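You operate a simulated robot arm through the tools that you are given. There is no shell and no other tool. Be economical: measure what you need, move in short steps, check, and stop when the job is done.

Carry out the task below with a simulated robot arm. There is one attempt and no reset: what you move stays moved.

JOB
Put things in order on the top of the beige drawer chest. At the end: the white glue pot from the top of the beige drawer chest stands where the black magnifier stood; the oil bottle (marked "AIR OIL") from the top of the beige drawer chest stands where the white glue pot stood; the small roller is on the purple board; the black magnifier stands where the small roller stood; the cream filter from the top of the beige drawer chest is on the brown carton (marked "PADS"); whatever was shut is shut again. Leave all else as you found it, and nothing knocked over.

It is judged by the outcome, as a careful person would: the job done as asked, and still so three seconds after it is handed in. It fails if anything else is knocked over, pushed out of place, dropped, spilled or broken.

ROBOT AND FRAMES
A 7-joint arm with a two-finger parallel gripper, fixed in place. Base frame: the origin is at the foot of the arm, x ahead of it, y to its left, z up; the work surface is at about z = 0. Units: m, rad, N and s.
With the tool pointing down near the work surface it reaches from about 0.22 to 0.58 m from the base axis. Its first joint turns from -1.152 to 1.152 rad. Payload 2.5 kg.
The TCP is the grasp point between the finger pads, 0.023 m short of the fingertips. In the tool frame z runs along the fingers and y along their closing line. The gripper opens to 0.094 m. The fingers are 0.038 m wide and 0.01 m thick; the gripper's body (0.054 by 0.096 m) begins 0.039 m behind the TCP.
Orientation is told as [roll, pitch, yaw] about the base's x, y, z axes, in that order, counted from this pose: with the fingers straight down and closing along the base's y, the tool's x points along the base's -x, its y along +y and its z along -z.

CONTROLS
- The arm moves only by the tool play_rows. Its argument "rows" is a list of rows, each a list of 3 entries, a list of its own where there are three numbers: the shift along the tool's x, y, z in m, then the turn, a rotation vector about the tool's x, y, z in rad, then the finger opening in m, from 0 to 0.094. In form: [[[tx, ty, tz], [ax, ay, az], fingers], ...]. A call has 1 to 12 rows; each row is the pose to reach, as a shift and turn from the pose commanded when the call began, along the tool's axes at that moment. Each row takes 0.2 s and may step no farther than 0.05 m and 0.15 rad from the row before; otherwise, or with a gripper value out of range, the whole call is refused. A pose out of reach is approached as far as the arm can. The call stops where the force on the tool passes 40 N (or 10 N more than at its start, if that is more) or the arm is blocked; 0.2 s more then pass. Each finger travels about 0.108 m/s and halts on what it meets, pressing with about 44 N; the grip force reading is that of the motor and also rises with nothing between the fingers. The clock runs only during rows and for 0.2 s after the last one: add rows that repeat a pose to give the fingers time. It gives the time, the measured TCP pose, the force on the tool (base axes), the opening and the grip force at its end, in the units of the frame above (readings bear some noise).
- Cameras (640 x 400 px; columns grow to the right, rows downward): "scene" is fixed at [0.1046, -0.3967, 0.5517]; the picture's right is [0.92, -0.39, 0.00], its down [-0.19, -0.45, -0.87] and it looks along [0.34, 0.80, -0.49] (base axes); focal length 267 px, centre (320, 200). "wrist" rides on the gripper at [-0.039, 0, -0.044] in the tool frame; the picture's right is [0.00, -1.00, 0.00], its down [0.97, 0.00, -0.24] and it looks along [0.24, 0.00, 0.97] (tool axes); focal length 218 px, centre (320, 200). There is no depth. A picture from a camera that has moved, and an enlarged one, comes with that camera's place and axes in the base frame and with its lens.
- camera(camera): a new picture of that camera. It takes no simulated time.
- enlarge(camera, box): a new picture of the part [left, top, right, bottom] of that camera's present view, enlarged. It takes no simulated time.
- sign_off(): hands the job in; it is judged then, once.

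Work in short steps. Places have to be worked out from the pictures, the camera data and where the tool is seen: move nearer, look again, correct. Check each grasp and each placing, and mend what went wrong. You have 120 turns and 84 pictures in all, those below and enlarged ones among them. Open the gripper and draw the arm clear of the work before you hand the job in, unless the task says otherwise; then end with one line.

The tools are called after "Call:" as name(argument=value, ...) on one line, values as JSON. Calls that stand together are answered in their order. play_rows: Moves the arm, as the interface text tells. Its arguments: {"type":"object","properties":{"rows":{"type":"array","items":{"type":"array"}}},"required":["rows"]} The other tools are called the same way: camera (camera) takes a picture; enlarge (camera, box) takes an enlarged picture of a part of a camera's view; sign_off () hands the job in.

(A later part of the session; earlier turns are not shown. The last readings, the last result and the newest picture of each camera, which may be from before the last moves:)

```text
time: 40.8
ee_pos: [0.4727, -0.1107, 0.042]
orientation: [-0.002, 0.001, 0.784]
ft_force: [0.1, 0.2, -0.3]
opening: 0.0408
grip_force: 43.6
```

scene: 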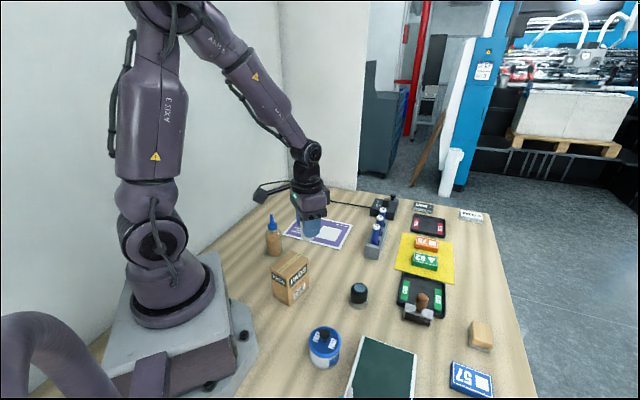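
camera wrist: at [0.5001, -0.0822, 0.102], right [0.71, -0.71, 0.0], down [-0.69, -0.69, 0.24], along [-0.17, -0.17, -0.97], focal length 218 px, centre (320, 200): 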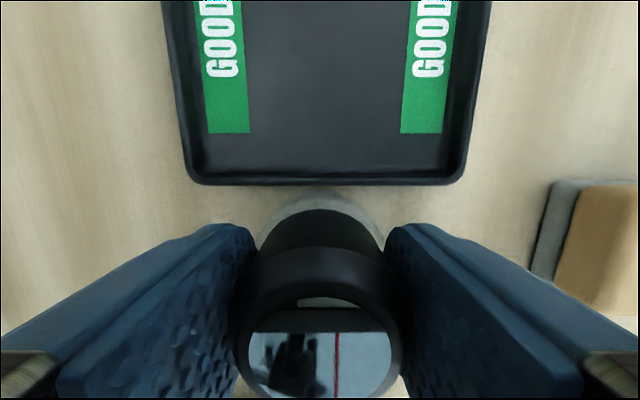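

Call:
play_rows(rows=[[[0, 0, 0.001], [0, 0, 0], 0.025], [[0, 0, 0.002], [0, 0, 0], 0.025]])

```text
time: 41.4
ee_pos: [0.4723, -0.11, 0.041]
orientation: [-0.003, 0.001, 0.785]
ft_force: [-2.2, 0.9, 11.4]
opening: 0.0406
grip_force: 44.3
```

Seated. I open and rise.

Call:
play_rows(rows=[[[0, 0, 0], [0, 0, 0], 0.043], [[0, 0, 0], [0, 0, 0], 0.06], [[0, 0, 0], [0, 0, 0], 0.08], [[0, 0, 0], [0, 0, 0], 0.08], [[0, 0, -0.03], [0, 0, 0], 0.08], [[0, 0, -0.07], [0, 0, 0], 0.08], [[0, 0, -0.12], [0, 0, 0], 0.08], [[0, 0, -0.15], [0, 0, 0], 0.08]])

Call:
camera(camera="wrist")

```text
time: 43.2
ee_pos: [0.4724, -0.1054, 0.191]
orientation: [0.002, 0.003, 0.784]
ft_force: [-0.1, -0.2, -0.6]
opening: 0.0798
grip_force: 0.0
```

```text
42 pictures are left
camera wrist: at [0.4997, -0.0782, 0.2354], right [0.71, -0.71, 0.0], down [-0.69, -0.69, 0.24], along [-0.17, -0.17, -0.97], focal length 218 px, centre (320, 200)
```

wrist: 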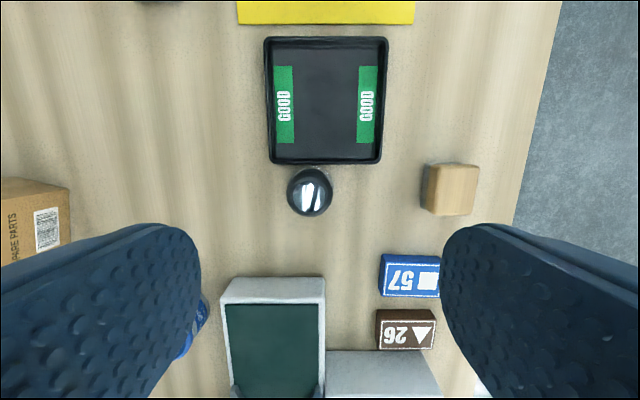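

The magnifier appears about 8 mm left of the tool; I check in the scene view.

Call:
play_rows(rows=[[[0, 0, 0], [0, 0, 0], 0.08], [[0, 0, 0], [0, 0, 0], 0.08]])

Call:
enlarge(camera="scene", box=[380, 260, 470, 335])

Call:
enlarge(camera="wrist", box=[240, 20, 400, 240])

```text
time: 43.8
ee_pos: [0.4717, -0.1059, 0.1899]
orientation: [-0.001, 0.003, 0.787]
ft_force: [-0.6, -0.2, 0.2]
opening: 0.0798
grip_force: 0.0
```

```text
5.33 times, centred on (425, 298) of scene
camera zoom: at [0.1046, -0.3967, 0.5517], right [0.92, -0.39, 0.0], down [-0.19, -0.45, -0.87], along [0.34, 0.8, -0.49], focal length 1422 px, centre (-240, -320)
```

zoom: 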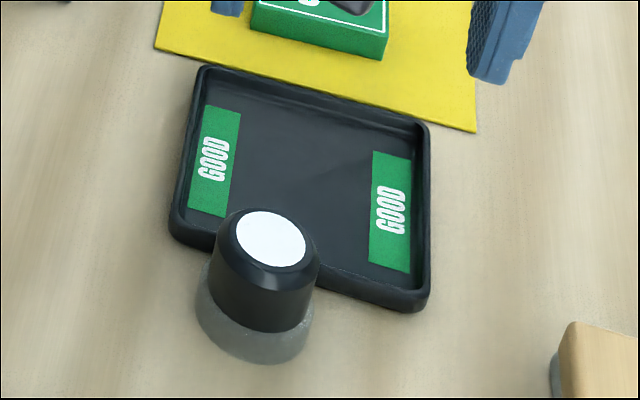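

```text
1.82 times, centred on (320, 130) of wrist
camera zoom: at [0.4998, -0.0781, 0.235], right [0.71, -0.71, 0.0], down [-0.69, -0.69, 0.24], along [-0.17, -0.17, -0.97], focal length 397 px, centre (320, 327)
```

zoom: 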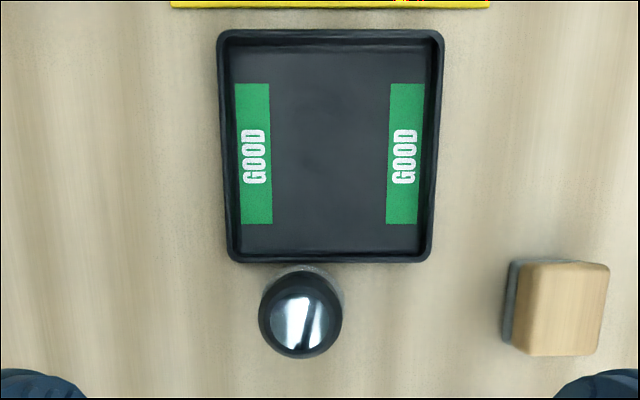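

The magnifier shifted about 1 cm on release. I re-close around the target spot to bring it to centre, without pressing down.

Call:
play_rows(rows=[[[0.001, -0.001, 0.05], [0, 0, 0], 0.094], [[0.001, -0.001, 0.1], [0, 0, 0], 0.094], [[0.001, -0.001, 0.13], [0, 0, 0], 0.094], [[0.001, -0.001, 0.146], [0, 0, 0], 0.094], [[0.001, -0.001, 0.146], [0, 0, 0], 0.08], [[0.001, -0.001, 0.146], [0, 0, 0], 0.065], [[0.001, -0.001, 0.146], [0, 0, 0], 0.055], [[0.001, -0.001, 0.146], [0, 0, 0], 0.046], [[0.001, -0.001, 0.146], [0, 0, 0], 0.042], [[0.001, -0.001, 0.146], [0, 0, 0], 0.042]])

Call:
camera(camera="wrist")

```text
time: 46.0
ee_pos: [0.4727, -0.1114, 0.0428]
orientation: [-0.002, 0.0, 0.786]
ft_force: [-0.2, 0.9, -0.2]
opening: 0.0418
grip_force: 0.1
```

```text
39 pictures are left
camera wrist: at [0.4997, -0.0825, 0.0882], right [0.71, -0.71, 0.0], down [-0.69, -0.69, 0.24], along [-0.17, -0.17, -0.97], focal length 218 px, centre (320, 200)
```

wrist: 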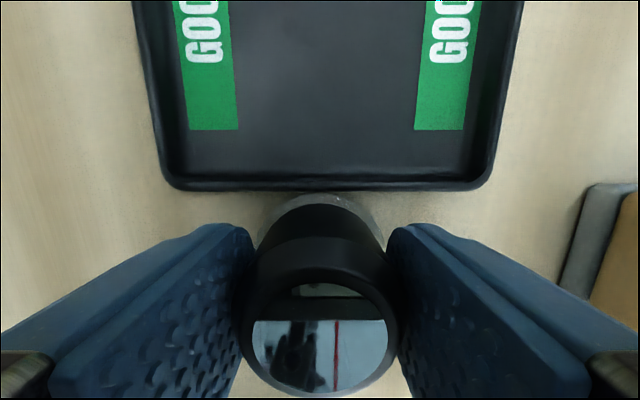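

It is centred, fingers barely touching. I open and check before rising.

Call:
play_rows(rows=[[[0, 0, 0], [0, 0, 0], 0.05], [[0, 0, 0], [0, 0, 0], 0.06], [[0, 0, 0], [0, 0, 0], 0.08], [[0, 0, 0], [0, 0, 0], 0.094], [[0, 0, 0], [0, 0, 0], 0.094]])

Call:
camera(camera="wrist")

```text
time: 47.2
ee_pos: [0.4715, -0.1119, 0.0431]
orientation: [-0.003, 0.001, 0.786]
ft_force: [0.5, 0.7, 0.2]
opening: 0.0938
grip_force: 0.2
```

```text
38 pictures are left
camera wrist: at [0.4997, -0.0825, 0.0882], right [0.71, -0.71, 0.0], down [-0.69, -0.69, 0.24], along [-0.17, -0.17, -0.97], focal length 218 px, centre (320, 200)
```

wrist: 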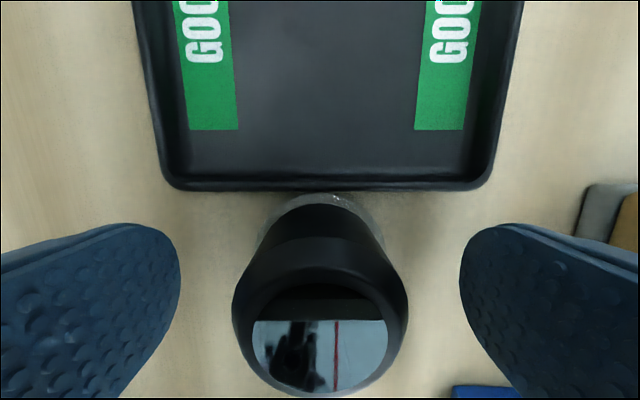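

Stays centred. I rise slowly with fingers fully open.

Call:
play_rows(rows=[[[0, 0, -0.01], [0, 0, 0], 0.094], [[0, 0, -0.03], [0, 0, 0], 0.094], [[0, 0, -0.06], [0, 0, 0], 0.094], [[0, 0, -0.1], [0, 0, 0], 0.094], [[0, 0, -0.15], [0, 0, 0], 0.094]])

Call:
camera(camera="wrist")

```text
time: 48.4
ee_pos: [0.4713, -0.1114, 0.1935]
orientation: [0.001, 0.001, 0.784]
ft_force: [-0.3, 0.1, -0.5]
opening: 0.0938
grip_force: 0.1
```

```text
37 pictures are left
camera wrist: at [0.4986, -0.0822, 0.2395], right [0.71, -0.71, 0.0], down [-0.69, -0.69, 0.24], along [-0.17, -0.17, -0.97], focal length 218 px, centre (320, 200)
```

wrist: 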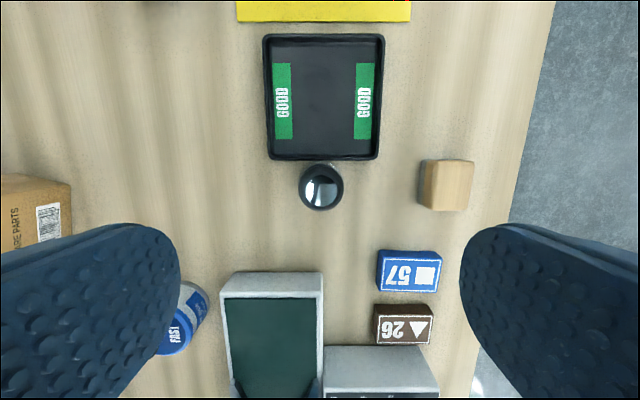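

The magnifier is right where the roller stood. Now to the pot: I move over (0.25, -0.10) while yawing so the fingers close parallel to the machine's edge.

Call:
play_rows(rows=[[[0.0135, 0.0149, 0], [0, 0, 0.1428], 0.094], [[0.027, 0.0298, 0], [0, 0, 0.2856], 0.094], [[0.0405, 0.0447, 0], [0, 0, 0.4284], 0.094], [[0.054, 0.0596, 0], [0, 0, 0.5712], 0.094], [[0.0675, 0.0745, 0], [0, 0, 0.714], 0.094], [[0.081, 0.0894, 0], [0, 0, 0.8568], 0.094], [[0.0945, 0.1043, 0], [0, 0, 0.9996], 0.094], [[0.108, 0.1192, 0], [0, 0, 1.1424], 0.094], [[0.1215, 0.1341, 0], [0, 0, 1.2852], 0.094], [[0.135, 0.149, 0], [0, 0, 1.428], 0.094], [[0.1485, 0.164, 0], [0, 0, 1.5708], 0.094], [[0.1485, 0.164, 0], [0, 0, 1.5708], 0.094]])

Call:
camera(camera="wrist")

```text
time: 51.0
ee_pos: [0.2507, -0.0985, 0.1932]
orientation: [-0.002, -0.001, -0.785]
ft_force: [0.4, -0.5, -0.4]
opening: 0.0941
grip_force: 0.1
```

```text
36 pictures are left
camera wrist: at [0.278, -0.1253, 0.2387], right [-0.71, -0.71, 0.0], down [-0.69, 0.69, 0.24], along [-0.17, 0.17, -0.97], focal length 218 px, centre (320, 200)
```

wrist: 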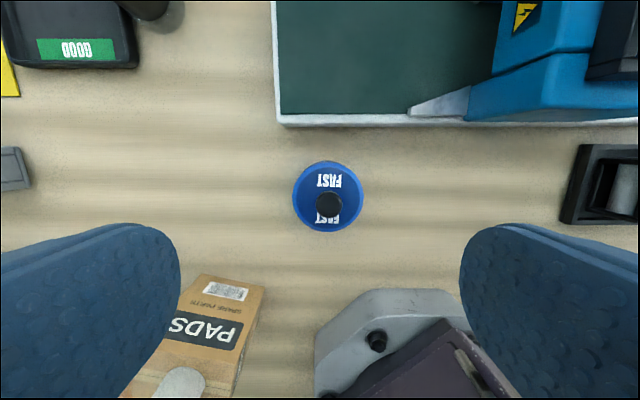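

Pot centre ≈ (0.242, -0.0995). I descend to z≈0.05 (clear of the knob) and close on it.

Call:
play_rows(rows=[[[0.0047, -0.0072, 0.04], [0, 0, 0], 0.094], [[0.0047, -0.0072, 0.08], [0, 0, 0], 0.094], [[0.0047, -0.0072, 0.12], [0, 0, 0], 0.094], [[0.0047, -0.0072, 0.143], [0, 0, 0], 0.094], [[0.0047, -0.0072, 0.143], [0, 0, 0], 0.08], [[0.0047, -0.0072, 0.143], [0, 0, 0], 0.065], [[0.0047, -0.0072, 0.143], [0, 0, 0], 0.045], [[0.0047, -0.0072, 0.143], [0, 0, 0], 0.045]])

Call:
enlarge(camera="scene", box=[270, 290, 380, 385])

```text
time: 52.8
ee_pos: [0.2425, -0.1021, 0.0508]
orientation: [-0.003, 0.0, -0.786]
ft_force: [0.4, 0.2, -0.8]
opening: 0.0635
grip_force: 44.3
```

```text
4.21 times, centred on (325, 338) of scene
camera zoom: at [0.1046, -0.3967, 0.5517], right [0.92, -0.39, 0.0], down [-0.19, -0.45, -0.87], along [0.34, 0.8, -0.49], focal length 1123 px, centre (299, -379)
```

zoom: 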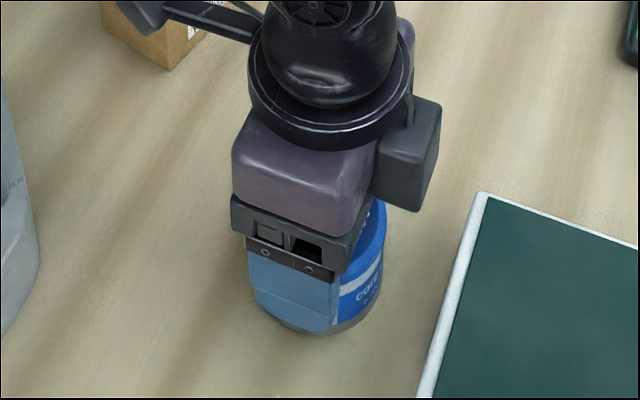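

Gripped (0.0635). I lift and carry it to the magnifier's old spot (0.374, -0.012).

Call:
play_rows(rows=[[[0, 0, -0.015], [0, 0, 0], 0.045], [[0, 0, -0.04], [0, 0, 0], 0.045], [[-0.006, 0.03, -0.06], [0, 0, 0], 0.045], [[-0.014, 0.07, -0.06], [0, 0, 0], 0.045], [[-0.022, 0.115, -0.06], [0, 0, 0], 0.045], [[-0.03, 0.1563, -0.06], [0, 0, 0], 0.045], [[-0.03, 0.1563, -0.06], [0, 0, 0], 0.045], [[-0.03, 0.1563, -0.03], [0, 0, 0], 0.045], [[-0.03, 0.1563, -0.008], [0, 0, 0], 0.045], [[-0.03, 0.1563, -0.008], [0, 0, 0], 0.045]])

Call:
enlarge(camera="scene", box=[310, 230, 410, 325])

```text
time: 55.0
ee_pos: [0.3728, -0.0124, 0.057]
orientation: [0.0, -0.001, -0.786]
ft_force: [0.1, -0.2, -0.4]
opening: 0.0632
grip_force: 43.9
```

```text
4.21 times, centred on (360, 278) of scene
camera zoom: at [0.1046, -0.3967, 0.5517], right [0.92, -0.39, 0.0], down [-0.19, -0.45, -0.87], along [0.34, 0.8, -0.49], focal length 1123 px, centre (152, -126)
```

zoom: 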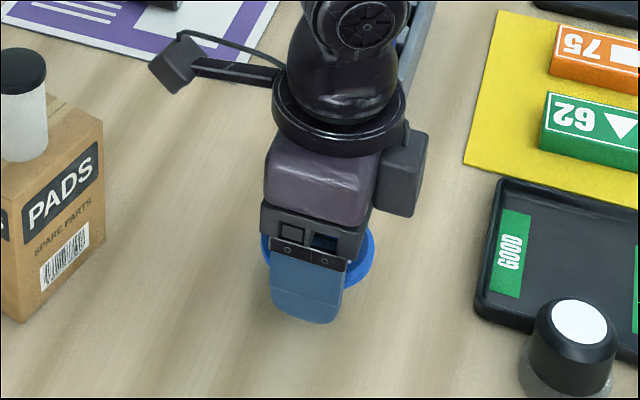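

I can't see the white body below the blue lid; I check whether the pot itself came along.

Call:
camera(camera="scene")

Call:
camera(camera="wrist")

```text
33 pictures are left
```

scene: 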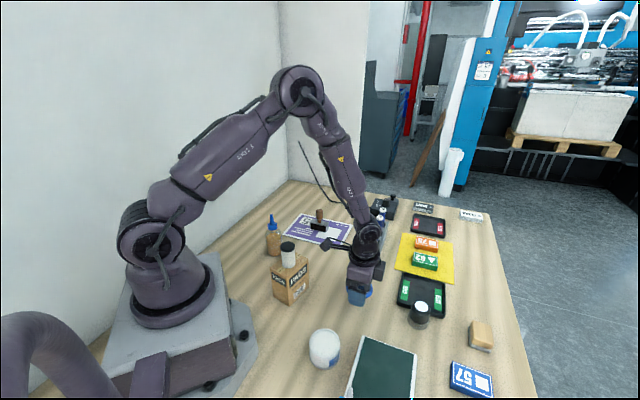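

```text
32 pictures are left
camera wrist: at [0.4002, -0.0394, 0.1023], right [-0.71, -0.71, 0.0], down [-0.69, 0.69, 0.24], along [-0.17, 0.17, -0.97], focal length 218 px, centre (320, 200)
```

wrist: 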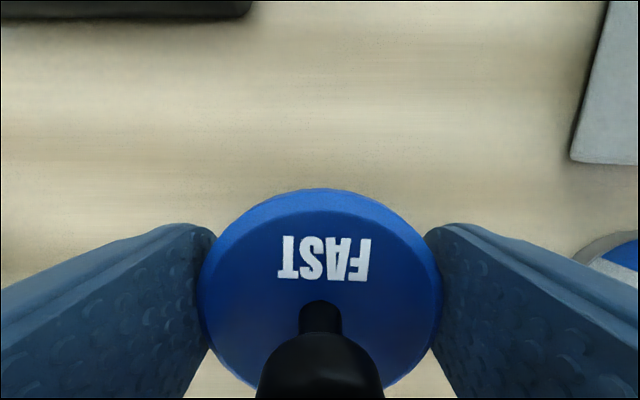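

Only the lid came off; the open pot still stands in place. I'll put the lid back on exactly, then handle lid (by its knob) and pot separately. Going back now, stopping a little above the pot.

Call:
play_rows(rows=[[[0, 0, -0.03], [0, 0, 0], 0.045], [[0, 0, -0.052], [0, 0, 0], 0.045], [[0.006, -0.035, -0.052], [0, 0, 0], 0.045], [[0.014, -0.075, -0.052], [0, 0, 0], 0.045], [[0.022, -0.12, -0.052], [0, 0, 0], 0.045], [[0.03, -0.1563, -0.052], [0, 0, 0], 0.045], [[0.03, -0.1563, -0.052], [0, 0, 0], 0.045], [[0.03, -0.1563, -0.03], [0, 0, 0], 0.045], [[0.03, -0.1563, -0.018], [0, 0, 0], 0.045], [[0.03, -0.1563, -0.018], [0, 0, 0], 0.045]])

Call:
enlarge(camera="scene", box=[270, 290, 380, 385])

Call:
camera(camera="wrist")

```text
time: 57.2
ee_pos: [0.2418, -0.1009, 0.0778]
orientation: [-0.002, 0.0, -0.785]
ft_force: [0.9, 0.5, -0.8]
opening: 0.0632
grip_force: 44.1
```

```text
4.21 times, centred on (325, 338) of scene
camera zoom: at [0.1046, -0.3967, 0.5517], right [0.92, -0.39, 0.0], down [-0.19, -0.45, -0.87], along [0.34, 0.8, -0.49], focal length 1123 px, centre (299, -379)
```

zoom: 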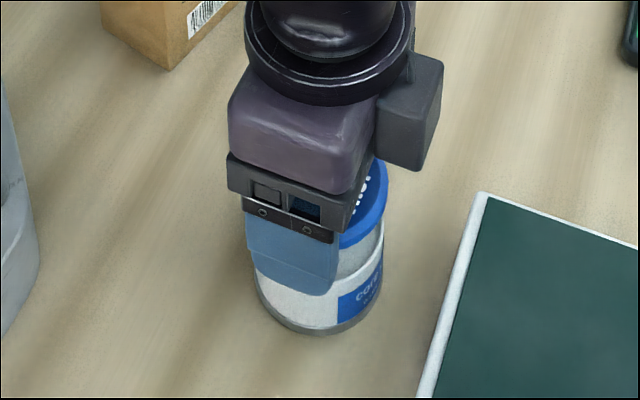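

```text
30 pictures are left
camera wrist: at [0.2693, -0.1277, 0.1221], right [-0.71, -0.71, 0.0], down [-0.69, 0.69, 0.24], along [-0.17, 0.17, -0.97], focal length 218 px, centre (320, 200)
```

wrist: 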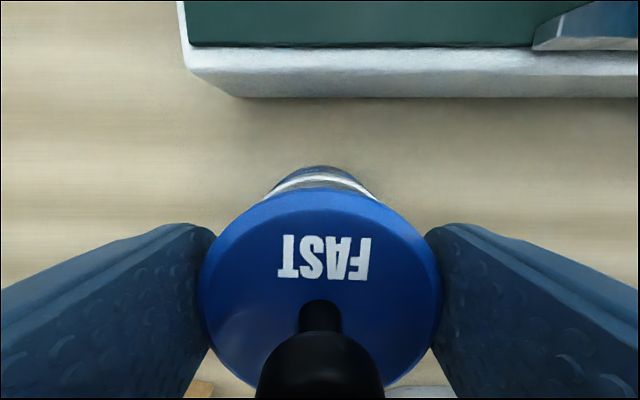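

The lid is aligned over the pot. I lower it to its seat.

Call:
play_rows(rows=[[[0, 0, 0.01], [0, 0, 0], 0.045], [[0, 0, 0.018], [0, 0, 0], 0.045], [[0, 0, 0.023], [0, 0, 0], 0.045], [[0, 0, 0.025], [0, 0, 0], 0.045], [[0, 0, 0.026], [0, 0, 0], 0.045]])

```text
time: 58.4
ee_pos: [0.2425, -0.1018, 0.0507]
orientation: [0.0, -0.001, -0.785]
ft_force: [-0.1, 0.5, -0.2]
opening: 0.0633
grip_force: 43.4
```

At the original height without force. I release and look.

Call:
play_rows(rows=[[[0, 0, 0.026], [0, 0, 0], 0.066], [[0, 0, 0.026], [0, 0, 0], 0.08], [[0, 0, 0.026], [0, 0, 0], 0.094], [[0, 0, 0.026], [0, 0, 0], 0.094], [[0, 0, 0.01], [0, 0, 0], 0.094], [[0, 0, -0.02], [0, 0, 0], 0.094], [[0, 0, -0.06], [0, 0, 0], 0.094]])

Call:
camera(camera="wrist")

Call:
enlarge(camera="scene", box=[270, 290, 380, 385])

```text
time: 58.8
ee_pos: [0.2433, -0.1018, 0.0302]
orientation: [0.001, -0.002, -0.785]
ft_force: [-7.8, 1.8, 47.4]
opening: 0.0801
grip_force: 0.1
stopped in row 2: the force on the tool passed its limit (the readings are from after the stop); the commanded pose is now the measured one
```

```text
29 pictures are left
camera wrist: at [0.2705, -0.1284, 0.0758], right [-0.71, -0.71, 0.0], down [-0.69, 0.69, 0.24], along [-0.17, 0.17, -0.97], focal length 218 px, centre (320, 200)
```

wrist: 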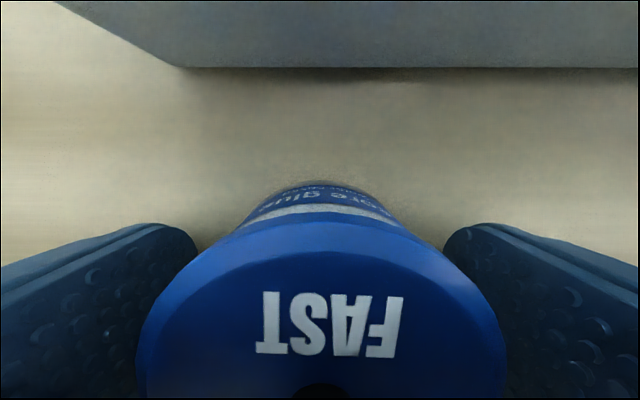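

```text
4.21 times, centred on (325, 338) of scene
camera zoom: at [0.1045, -0.3967, 0.5518], right [0.92, -0.39, 0.0], down [-0.19, -0.45, -0.87], along [0.34, 0.8, -0.49], focal length 1123 px, centre (299, -379)
```

zoom: 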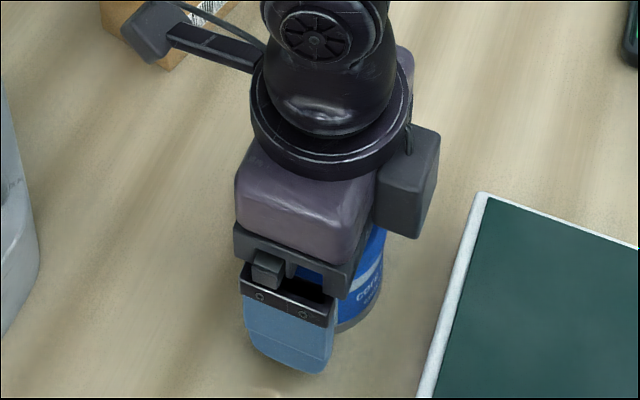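

I repeated an offset by mistake and pressed the knob lightly; nothing appears moved. I rise now.

Call:
play_rows(rows=[[[0, 0, 0], [0, 0, 0], 0.094], [[0, 0, -0.02], [0, 0, 0], 0.094], [[0, 0, -0.05], [0, 0, 0], 0.094], [[0, 0, -0.09], [0, 0, 0], 0.094], [[0, 0, -0.12], [0, 0, 0], 0.094]])

Call:
camera(camera="wrist")

Call:
enlarge(camera="scene", box=[290, 310, 360, 380])

```text
time: 60.0
ee_pos: [0.2414, -0.1018, 0.1492]
orientation: [-0.001, 0.003, -0.783]
ft_force: [-0.2, 0.1, 0.0]
opening: 0.0939
grip_force: 0.0
```

```text
27 pictures are left
camera wrist: at [0.269, -0.1284, 0.1955], right [-0.71, -0.71, 0.0], down [-0.69, 0.69, 0.24], along [-0.17, 0.17, -0.97], focal length 218 px, centre (320, 200)
```

wrist: 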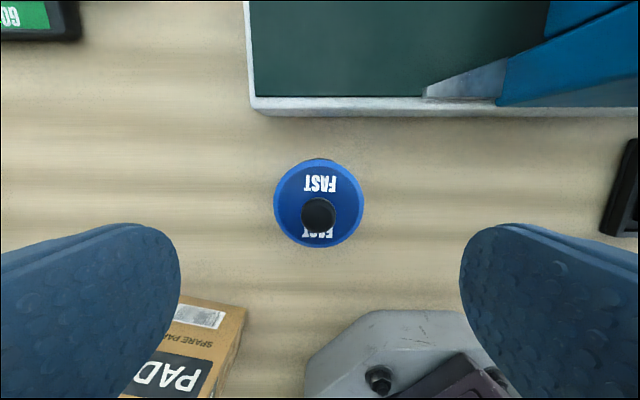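

```text
5.71 times, centred on (325, 345) of scene
camera zoom: at [0.1047, -0.3967, 0.5517], right [0.92, -0.39, 0.0], down [-0.19, -0.45, -0.87], along [0.34, 0.8, -0.49], focal length 1524 px, centre (291, -629)
```

zoom: 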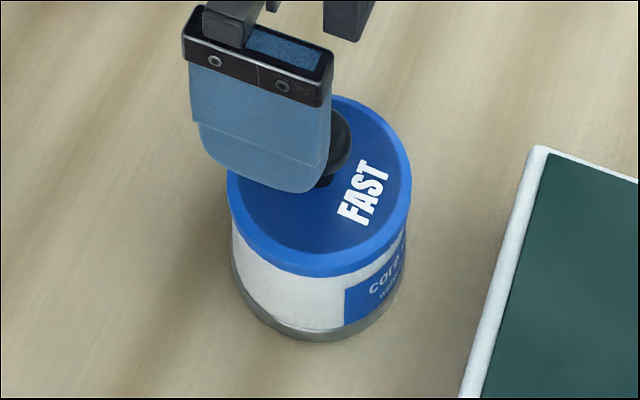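

Lid seated, pot centre at (0.242, -0.1005). Now I pinch the knob (z≈0.053–0.069) with TCP at 0.077 and lift.

Call:
play_rows(rows=[[[0, 0, 0.03], [0, 0, 0], 0.06], [[0, 0, 0.055], [0, 0, 0], 0.05], [[0, 0, 0.072], [0, 0, 0], 0.05], [[0, 0, 0.072], [0, 0, 0], 0.03], [[0, 0, 0.072], [0, 0, 0], 0.01], [[0, 0, 0.072], [0, 0, 0], 0.005], [[0, 0, 0.072], [0, 0, 0], 0.005]])

```text
time: 61.6
ee_pos: [0.2422, -0.1022, 0.0776]
orientation: [-0.001, 0.001, -0.784]
ft_force: [-0.3, -0.6, -0.1]
opening: 0.0187
grip_force: 43.6
```

Knob held (0.019). I lift 5 cm and look.

Call:
play_rows(rows=[[[0, 0, -0.01], [0, 0, 0], 0.005], [[0, 0, -0.03], [0, 0, 0], 0.005], [[0, 0, -0.06], [0, 0, 0], 0.005]])

Call:
enlarge(camera="scene", box=[270, 270, 380, 385])

```text
time: 62.4
ee_pos: [0.2436, -0.1014, 0.1371]
orientation: [-0.002, -0.001, -0.785]
ft_force: [0.1, 0.2, 0.4]
opening: 0.0181
grip_force: 44.0
```

```text
3.48 times, centred on (325, 328) of scene
camera zoom: at [0.1047, -0.3967, 0.5517], right [0.92, -0.39, 0.0], down [-0.19, -0.45, -0.87], along [0.34, 0.8, -0.49], focal length 927 px, centre (303, -244)
```

zoom: 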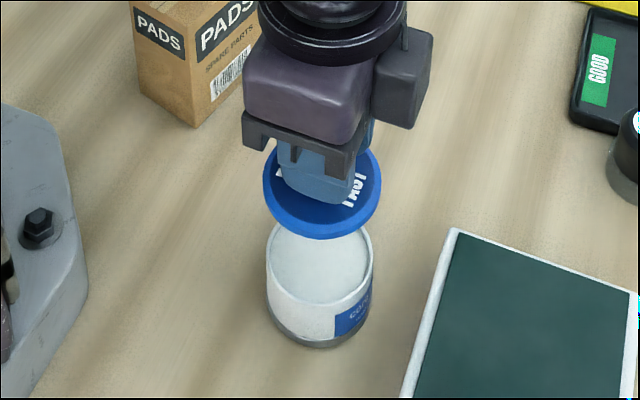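

The lid is a loose disc. I carry it to a free temporary spot near (0.36, 0.09).

Call:
play_rows(rows=[[[-0.028, 0.028, 0], [0, 0, 0], 0.005], [[-0.056, 0.056, 0], [0, 0, 0], 0.005], [[-0.083, 0.083, 0], [0, 0, 0], 0.005], [[-0.055, 0.111, 0], [0, 0, 0], 0.005], [[-0.025, 0.141, 0], [0, 0, 0], 0.005], [[0.005, 0.171, 0], [0, 0, 0], 0.005], [[0.03, 0.196, 0], [0, 0, 0], 0.005], [[0.0523, 0.2185, 0], [0, 0, 0], 0.005], [[0.0523, 0.2185, 0.04], [0, 0, 0], 0.005], [[0.0523, 0.2185, 0.075], [0, 0, 0], 0.005], [[0.0523, 0.2185, 0.087], [0, 0, 0], 0.005]])

Call:
enlarge(camera="scene", box=[290, 210, 400, 305])

```text
time: 64.8
ee_pos: [0.3619, 0.0905, 0.0493]
orientation: [-0.002, 0.002, -0.782]
ft_force: [-1.2, -0.1, 0.2]
opening: 0.0192
grip_force: 44.0
```

```text
4.21 times, centred on (345, 258) of scene
camera zoom: at [0.1046, -0.3967, 0.5517], right [0.92, -0.39, 0.0], down [-0.19, -0.45, -0.87], along [0.34, 0.8, -0.49], focal length 1123 px, centre (215, -42)
```

zoom: 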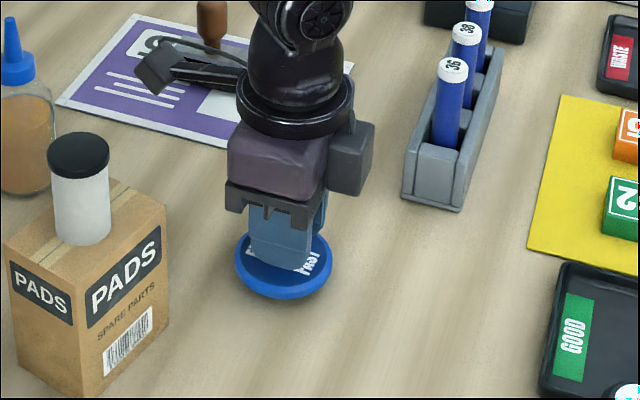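

I lower stepwise to the bench.

Call:
play_rows(rows=[[[0, 0, 0.002], [0, 0, 0], 0.005], [[0, 0, 0.004], [0, 0, 0], 0.005], [[0, 0, 0.006], [0, 0, 0], 0.005]])

```text
time: 65.6
ee_pos: [0.3619, 0.0902, 0.0424]
orientation: [-0.002, -0.001, -0.783]
ft_force: [-0.4, -0.5, -1.0]
opening: 0.0193
grip_force: 44.2
```

Call:
play_rows(rows=[[[0, 0, 0.001], [0, 0, 0], 0.005], [[0, 0, 0.002], [0, 0, 0], 0.005], [[0, 0, 0.003], [0, 0, 0], 0.005]])

```text
time: 66.4
ee_pos: [0.3605, 0.0906, 0.0411]
orientation: [-0.001, 0.001, -0.783]
ft_force: [1.0, 0.0, -1.0]
opening: 0.0192
grip_force: 44.2
```

Call:
play_rows(rows=[[[0, 0, 0.001], [0, 0, 0], 0.005], [[0, 0, 0.002], [0, 0, 0], 0.005]])

```text
time: 67.0
ee_pos: [0.3608, 0.0911, 0.0396]
orientation: [-0.001, 0.001, -0.785]
ft_force: [-4.2, 0.2, 19.2]
opening: 0.0196
grip_force: 43.9
```

The lid rests on the bench. I relieve, open and rise.

Call:
play_rows(rows=[[[0, 0, -0.001], [0, 0, 0], 0.018], [[0, 0, -0.0015], [0, 0, 0], 0.022], [[0, 0, -0.0015], [0, 0, 0], 0.035], [[0, 0, -0.0015], [0, 0, 0], 0.06], [[0, 0, -0.03], [0, 0, 0], 0.07], [[0, 0, -0.07], [0, 0, 0], 0.09], [[0, 0, -0.1], [0, 0, 0], 0.094]])

Call:
camera(camera="wrist")

```text
time: 68.6
ee_pos: [0.3581, 0.0905, 0.1391]
orientation: [-0.003, 0.0, -0.786]
ft_force: [0.3, 0.2, 0.8]
opening: 0.094
grip_force: 0.0
```

```text
23 pictures are left
camera wrist: at [0.3864, 0.0634, 0.1841], right [-0.71, -0.71, 0.0], down [-0.69, 0.69, 0.24], along [-0.17, 0.17, -0.97], focal length 218 px, centre (320, 200)
```

wrist: 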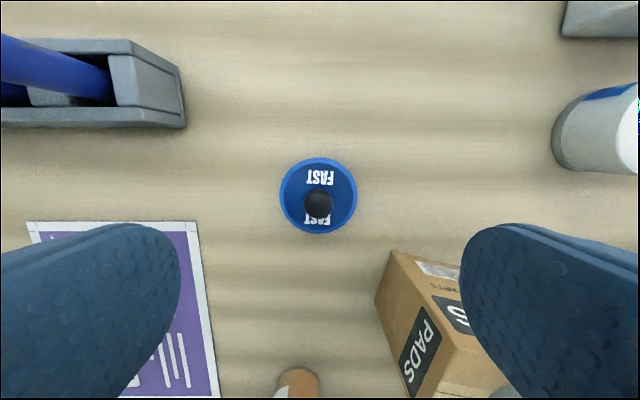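

The lid stands safely aside. I return to the pot, descend to z≈0.03 and grip its body.

Call:
play_rows(rows=[[[-0.03, -0.03, 0], [0, 0, 0], 0.094], [[-0.06, -0.06, 0], [0, 0, 0], 0.094], [[-0.09, -0.09, 0], [0, 0, 0], 0.094], [[-0.12, -0.12, 0], [0, 0, 0], 0.094], [[-0.135, -0.136, 0], [0, 0, 0], 0.094], [[-0.105, -0.166, 0], [0, 0, 0], 0.094], [[-0.075, -0.196, 0], [0, 0, 0], 0.094], [[-0.0523, -0.2185, 0], [0, 0, 0], 0.094], [[-0.0523, -0.2185, 0], [0, 0, 0], 0.094]])

Call:
camera(camera="wrist")

```text
time: 70.6
ee_pos: [0.2425, -0.1023, 0.1378]
orientation: [-0.001, 0.0, -0.782]
ft_force: [-0.3, -0.5, 0.6]
opening: 0.0939
grip_force: 0.0
```

```text
22 pictures are left
camera wrist: at [0.2692, -0.1286, 0.1844], right [-0.71, -0.71, 0.0], down [-0.69, 0.69, 0.24], along [-0.17, 0.17, -0.97], focal length 218 px, centre (320, 200)
```

wrist: 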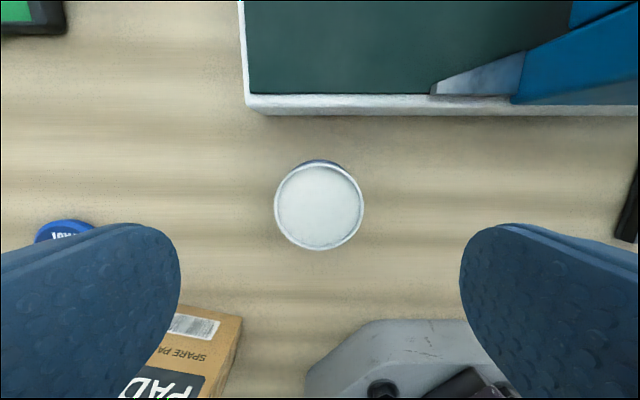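

The pot is centred under the tool. I descend and grip.

Call:
play_rows(rows=[[[0, 0, 0.04], [0, 0, 0], 0.094], [[0, 0, 0.08], [0, 0, 0], 0.094], [[0, 0, 0.107], [0, 0, 0], 0.094], [[0, 0, 0.107], [0, 0, 0], 0.08], [[0, 0, 0.107], [0, 0, 0], 0.06], [[0, 0, 0.107], [0, 0, 0], 0.045], [[0, 0, 0.107], [0, 0, 0], 0.045]])

```text
time: 72.2
ee_pos: [0.2425, -0.1013, 0.0324]
orientation: [-0.002, -0.001, -0.782]
ft_force: [0.5, 0.6, -0.2]
opening: 0.0617
grip_force: 44.4
```

Pot body held (0.062). I carry it level to the magnifier's old spot.

Call:
play_rows(rows=[[[0, 0, -0.015], [0, 0, 0], 0.045], [[0, 0, -0.04], [0, 0, 0], 0.045], [[-0.006, 0.03, -0.05], [0, 0, 0], 0.045], [[-0.014, 0.07, -0.05], [0, 0, 0], 0.045], [[-0.022, 0.115, -0.05], [0, 0, 0], 0.045], [[-0.03, 0.15, -0.05], [0, 0, 0], 0.045], [[-0.03, 0.1563, -0.05], [0, 0, 0], 0.045], [[-0.03, 0.1563, -0.03], [0, 0, 0], 0.045], [[-0.03, 0.1563, -0.01], [0, 0, 0], 0.045], [[-0.03, 0.1563, -0.003], [0, 0, 0], 0.045], [[-0.03, 0.1563, -0.001], [0, 0, 0], 0.045]])

Call:
enlarge(camera="scene", box=[310, 230, 410, 325])

```text
time: 74.6
ee_pos: [0.3759, -0.0131, 0.0344]
orientation: [-0.001, -0.001, -0.785]
ft_force: [-4.5, 1.1, 7.5]
opening: 0.0614
grip_force: 44.3
```

```text
4.21 times, centred on (360, 278) of scene
camera zoom: at [0.1046, -0.3967, 0.5517], right [0.92, -0.39, 0.0], down [-0.19, -0.45, -0.87], along [0.34, 0.8, -0.49], focal length 1123 px, centre (152, -126)
```

zoom: 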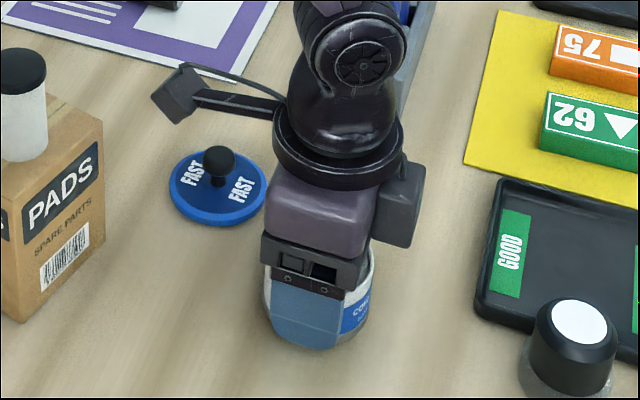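

In contact (7.5 N). I relieve slightly, open and rise.

Call:
play_rows(rows=[[[0, 0, -0.001], [0, 0, 0], 0.055], [[0, 0, -0.001], [0, 0, 0], 0.064], [[0, 0, -0.001], [0, 0, 0], 0.08], [[0, 0, -0.001], [0, 0, 0], 0.094], [[0, 0, -0.001], [0, 0, 0], 0.094], [[0, 0, -0.02], [0, 0, 0], 0.094], [[0, 0, -0.06], [0, 0, 0], 0.094], [[0, 0, -0.105], [0, 0, 0], 0.094], [[0, 0, -0.105], [0, 0, 0], 0.094]])

Call:
camera(camera="wrist")

```text
time: 76.6
ee_pos: [0.3785, -0.0117, 0.14]
orientation: [-0.003, 0.001, -0.783]
ft_force: [0.1, -0.3, 0.7]
opening: 0.094
grip_force: 0.0
```

```text
20 pictures are left
camera wrist: at [0.4049, -0.0385, 0.184], right [-0.71, -0.71, 0.0], down [-0.69, 0.69, 0.24], along [-0.17, 0.17, -0.97], focal length 218 px, centre (320, 200)
```

wrist: 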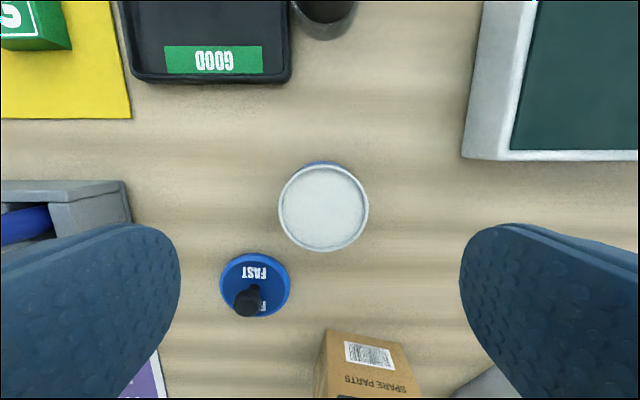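

The pot sits at (0.374, -0.011). Now I go above the lid to fetch it.

Call:
play_rows(rows=[[[0.03, 0.02, 0], [0, 0, 0], 0.094], [[0.06, 0.04, 0], [0, 0, 0], 0.094], [[0.0851, 0.059, 0], [0, 0, 0], 0.08], [[0.0851, 0.059, 0], [0, 0, 0], 0.08], [[0.0851, 0.059, 0], [0, 0, 0], 0.08]])

Call:
camera(camera="wrist")

```text
time: 77.8
ee_pos: [0.358, 0.0909, 0.1388]
orientation: [-0.001, 0.0, -0.785]
ft_force: [0.3, 0.7, -0.2]
opening: 0.0799
grip_force: 0.0
```

```text
19 pictures are left
camera wrist: at [0.385, 0.0639, 0.1837], right [-0.71, -0.71, 0.0], down [-0.69, 0.69, 0.24], along [-0.17, 0.17, -0.97], focal length 218 px, centre (320, 200)
```

wrist: 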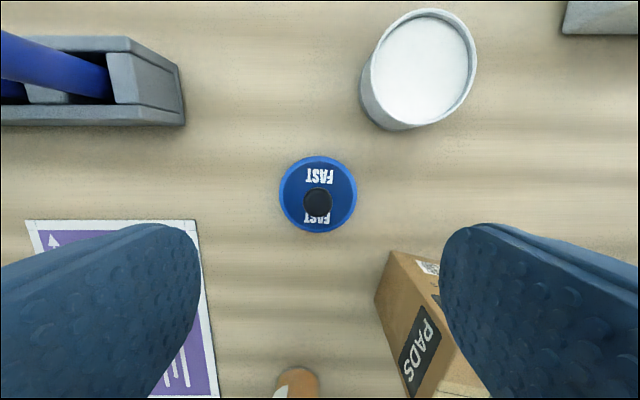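

The lid is centred under the tool. I descend and pinch the knob.

Call:
play_rows(rows=[[[0, 0.0, 0.04], [0, 0, 0], 0.06], [[0, 0, 0.08], [0, 0, 0], 0.05], [[0, 0, 0.097], [0, 0, 0], 0.05], [[0, 0, 0.097], [0, 0, 0], 0.03], [[0, 0, 0.097], [0, 0, 0], 0.01], [[0, 0, 0.097], [0, 0, 0], 0.005], [[0, 0, 0.097], [0, 0, 0], 0.005]])

```text
time: 79.4
ee_pos: [0.3579, 0.0906, 0.0419]
orientation: [-0.001, 0.001, -0.784]
ft_force: [-0.2, -0.4, -0.4]
opening: 0.0192
grip_force: 44.3
```

Knob held. I lift and bring the lid over the pot.

Call:
play_rows(rows=[[[0, 0, -0.02], [0, 0, 0], 0.005], [[0, 0, -0.05], [0, 0, 0], 0.005], [[0, 0, -0.07], [0, 0, 0], 0.005], [[-0.03, -0.022, -0.07], [0, 0, 0], 0.005], [[-0.06, -0.044, -0.07], [0, 0, 0], 0.005], [[-0.0835, -0.062, -0.07], [0, 0, 0], 0.005], [[-0.0835, -0.062, -0.07], [0, 0, 0], 0.005], [[-0.0835, -0.062, -0.05], [0, 0, 0], 0.005], [[-0.0835, -0.062, -0.046], [0, 0, 0], 0.005]])

Call:
camera(camera="wrist")

Call:
enlarge(camera="scene", box=[320, 250, 400, 320])

```text
time: 81.4
ee_pos: [0.368, -0.0139, 0.0881]
orientation: [0.001, 0.0, -0.784]
ft_force: [0.4, 0.5, -0.6]
opening: 0.0194
grip_force: 43.5
```

```text
18 pictures are left
camera wrist: at [0.3966, -0.0409, 0.1339], right [-0.71, -0.71, 0.0], down [-0.69, 0.69, 0.24], along [-0.17, 0.17, -0.97], focal length 218 px, centre (320, 200)
```

wrist: 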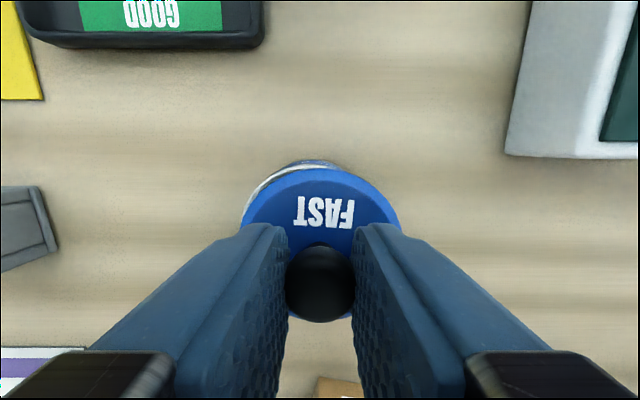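

```text
5.71 times, centred on (360, 285) of scene
camera zoom: at [0.1046, -0.3967, 0.5517], right [0.92, -0.39, 0.0], down [-0.19, -0.45, -0.87], along [0.34, 0.8, -0.49], focal length 1524 px, centre (91, -286)
```

zoom: 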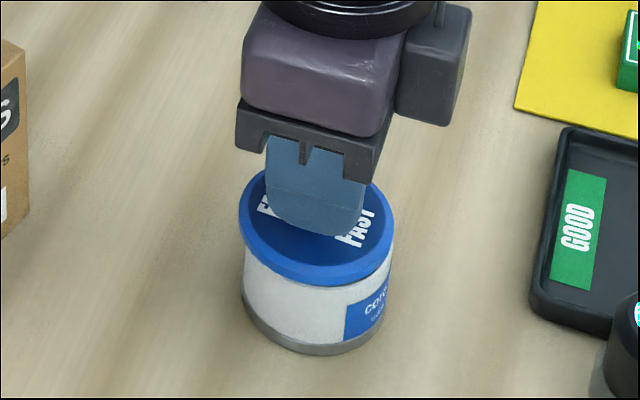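

The lid is ~5 mm off (pot rim shows on the left). I correct and look again.

Call:
play_rows(rows=[[[-0.0025, 0.0046, 0], [0, 0, 0], 0.005], [[-0.0025, 0.0046, 0], [0, 0, 0], 0.005], [[-0.0025, 0.0046, 0], [0, 0, 0], 0.005]])

Call:
camera(camera="wrist")

```text
time: 82.2
ee_pos: [0.3745, -0.0119, 0.0889]
orientation: [-0.003, 0.0, -0.784]
ft_force: [-0.8, -0.4, -0.8]
opening: 0.0195
grip_force: 44.3
```

```text
16 pictures are left
camera wrist: at [0.4023, -0.0389, 0.1329], right [-0.71, -0.71, 0.0], down [-0.69, 0.69, 0.24], along [-0.17, 0.17, -0.97], focal length 218 px, centre (320, 200)
```

wrist: 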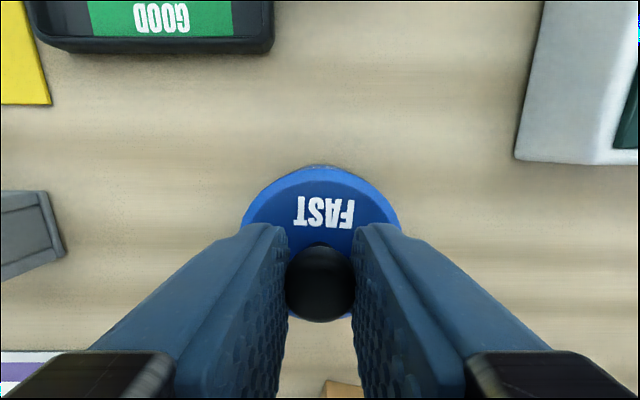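

Now concentric. I lower the lid onto the pot.

Call:
play_rows(rows=[[[0, 0, 0.003], [0, 0, 0], 0.005], [[0, 0, 0.006], [0, 0, 0], 0.005], [[0, 0, 0.008], [0, 0, 0], 0.005]])

```text
time: 83.0
ee_pos: [0.3765, -0.01, 0.0812]
orientation: [0.001, -0.002, -0.785]
ft_force: [-6.8, -1.4, 23.6]
opening: 0.0198
grip_force: 43.3
```

Contact about 2 mm high; I back off a bit and look closely.

Call:
play_rows(rows=[[[0, 0, -0.002], [0, 0, 0], 0.005], [[0, 0, -0.002], [0, 0, 0], 0.005]])

Call:
enlarge(camera="scene", box=[335, 270, 385, 315])

Call:
enlarge(camera="wrist", box=[220, 130, 420, 260])

```text
time: 83.6
ee_pos: [0.3747, -0.0127, 0.0817]
orientation: [-0.002, 0.001, -0.783]
ft_force: [0.1, -0.6, 0.0]
opening: 0.0193
grip_force: 44.0
```

```text
8.89 times, centred on (360, 292) of scene
camera zoom: at [0.1046, -0.3967, 0.5517], right [0.92, -0.39, 0.0], down [-0.19, -0.45, -0.87], along [0.34, 0.8, -0.49], focal length 2370 px, centre (-36, -622)
```

zoom: 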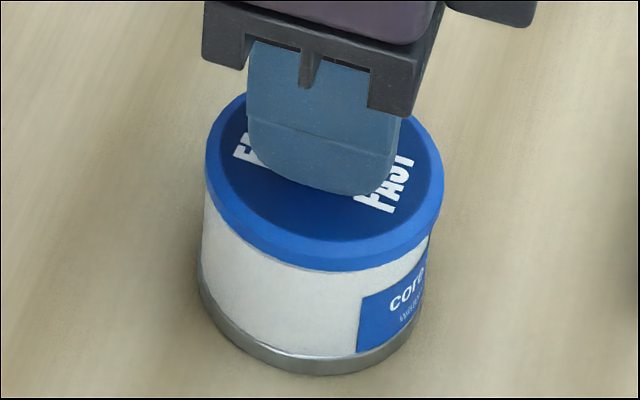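

```text
3.08 times, centred on (320, 195) of wrist
camera zoom: at [0.402, -0.0384, 0.1266], right [-0.71, -0.71, 0.0], down [-0.69, 0.69, 0.24], along [-0.17, 0.17, -0.97], focal length 672 px, centre (320, 215)
```

zoom: 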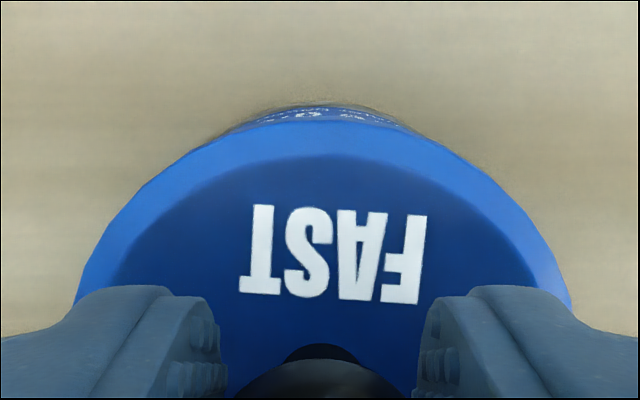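

The lid seems ~1.5 mm too far along +x/-y of the scene's right. I shift it slightly back and lower again.

Call:
play_rows(rows=[[[0.0014, -0.0006, 0], [0, 0, 0], 0.005], [[0.0014, -0.0006, 0], [0, 0, 0], 0.005], [[0.0014, -0.0006, 0.001], [0, 0, 0], 0.005], [[0.0014, -0.0006, 0.002], [0, 0, 0], 0.005], [[0.0014, -0.0006, 0.003], [0, 0, 0], 0.005]])

```text
time: 85.0
ee_pos: [0.3755, -0.011, 0.0791]
orientation: [0.0, 0.002, -0.781]
ft_force: [-3.3, -0.4, 3.7]
opening: 0.0183
grip_force: 44.2
stopped in row 5: the force on the tool passed its limit (the readings are from after the stop); the commanded pose is now the measured one
```

It dropped to 0.079, the expected seated height. I release and rise.

Call:
play_rows(rows=[[[0, 0, 0], [0, 0, 0], 0.02], [[0, 0, 0], [0, 0, 0], 0.03], [[0, 0, 0], [0, 0, 0], 0.05], [[0, 0, 0], [0, 0, 0], 0.06], [[0, 0, -0.02], [0, 0, 0], 0.06], [[0, 0, -0.06], [0, 0, 0], 0.07], [[0, 0, -0.1], [0, 0, 0], 0.07], [[0, 0, -0.12], [0, 0, 0], 0.07]])

Call:
enlarge(camera="scene", box=[335, 260, 385, 310])

```text
time: 86.8
ee_pos: [0.3738, -0.0114, 0.1996]
orientation: [-0.002, 0.002, -0.783]
ft_force: [-0.2, 0.8, 0.4]
opening: 0.0697
grip_force: 0.1
```

```text
8.00 times, centred on (360, 285) of scene
camera zoom: at [0.1046, -0.3967, 0.5517], right [0.92, -0.39, 0.0], down [-0.19, -0.45, -0.87], along [0.34, 0.8, -0.49], focal length 2133 px, centre (0, -480)
```

zoom: 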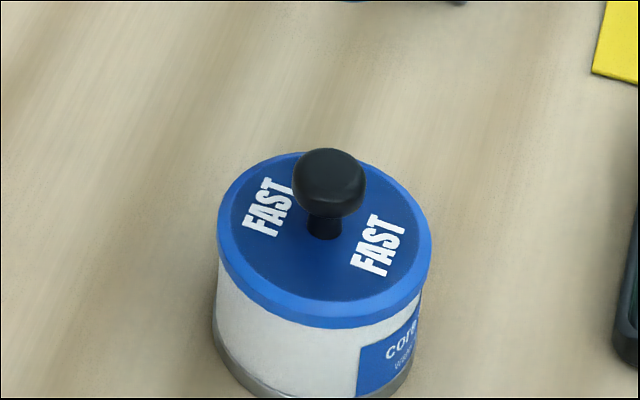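

Looks good; I check the gap between lid and pot with one more close view.

Call:
enlarge(camera="scene", box=[340, 275, 380, 315])

```text
10.00 times, centred on (360, 295) of scene
camera zoom: at [0.1046, -0.3967, 0.5517], right [0.92, -0.39, 0.0], down [-0.19, -0.45, -0.87], along [0.34, 0.8, -0.49], focal length 2666 px, centre (-80, -750)
```

zoom: 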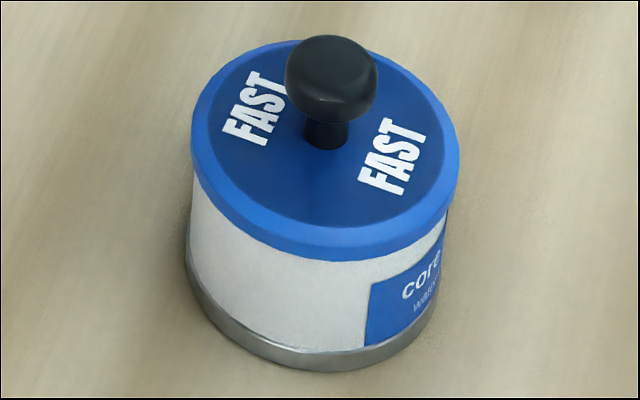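

The pot is properly closed. Next, the oil bottle: I move over (0.226, 0.25) at height and look.

Call:
play_rows(rows=[[[0.02, 0.006, -0.03], [0, 0, 0], 0.094], [[0.06, 0.017, -0.05], [0, 0, 0], 0.094], [[0.1, 0.028, -0.05], [0, 0, 0], 0.094], [[0.14, 0.039, -0.05], [0, 0, 0], 0.094], [[0.18, 0.05, -0.05], [0, 0, 0], 0.094], [[0.22, 0.061, -0.05], [0, 0, 0], 0.094], [[0.26, 0.072, -0.05], [0, 0, 0], 0.094], [[0.289, 0.08, -0.05], [0, 0, 0], 0.094], [[0.289, 0.08, -0.05], [0, 0, 0], 0.094]])

Call:
camera(camera="wrist")

```text
time: 88.8
ee_pos: [0.2276, 0.2481, 0.2483]
orientation: [-0.002, 0.003, -0.786]
ft_force: [0.3, -0.4, 0.4]
opening: 0.094
grip_force: 0.1
```

```text
11 pictures are left
camera wrist: at [0.2559, 0.2225, 0.294], right [-0.71, -0.71, 0.0], down [-0.69, 0.69, 0.24], along [-0.17, 0.17, -0.97], focal length 218 px, centre (320, 200)
```

wrist: 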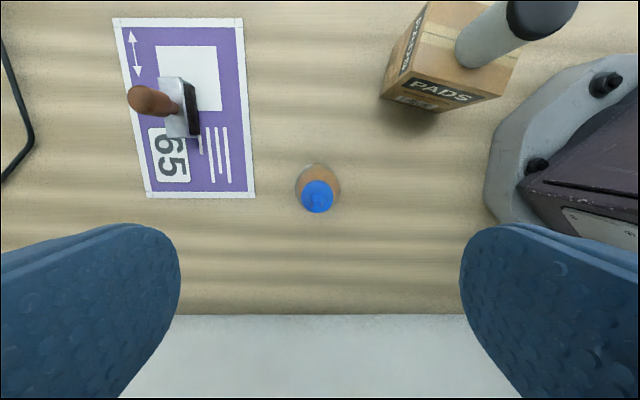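

Cap at about (0.2265, 0.2555), z 0.085–0.107. I descend to TCP z≈0.109 and grip the cap, then will check the bottle comes with it.

Call:
play_rows(rows=[[[0.0053, 0.0025, 0], [0, 0, 0], 0.09], [[0.0053, 0.0025, 0.04], [0, 0, 0], 0.08], [[0.0053, 0.0025, 0.08], [0, 0, 0], 0.07], [[0.0053, 0.0025, 0.12], [0, 0, 0], 0.07], [[0.0053, 0.0025, 0.139], [0, 0, 0], 0.07], [[0.0053, 0.0025, 0.139], [0, 0, 0], 0.05], [[0.0053, 0.0025, 0.139], [0, 0, 0], 0.035], [[0.0053, 0.0025, 0.139], [0, 0, 0], 0.02], [[0.0053, 0.0025, 0.139], [0, 0, 0], 0.015], [[0.0053, 0.0025, 0.139], [0, 0, 0], 0.015]])

Call:
enlarge(camera="scene", box=[240, 185, 310, 265])

```text
time: 91.0
ee_pos: [0.2252, 0.2558, 0.1098]
orientation: [0.001, 0.001, -0.785]
ft_force: [1.7, -0.1, 7.1]
opening: 0.0321
grip_force: 43.4
```

```text
5.00 times, centred on (275, 225) of scene
camera zoom: at [0.1046, -0.3968, 0.5517], right [0.92, -0.39, 0.0], down [-0.19, -0.45, -0.87], along [0.34, 0.8, -0.49], focal length 1333 px, centre (545, 75)
```

zoom: 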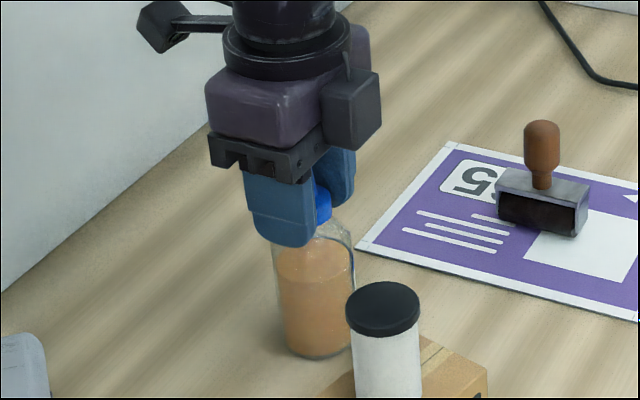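

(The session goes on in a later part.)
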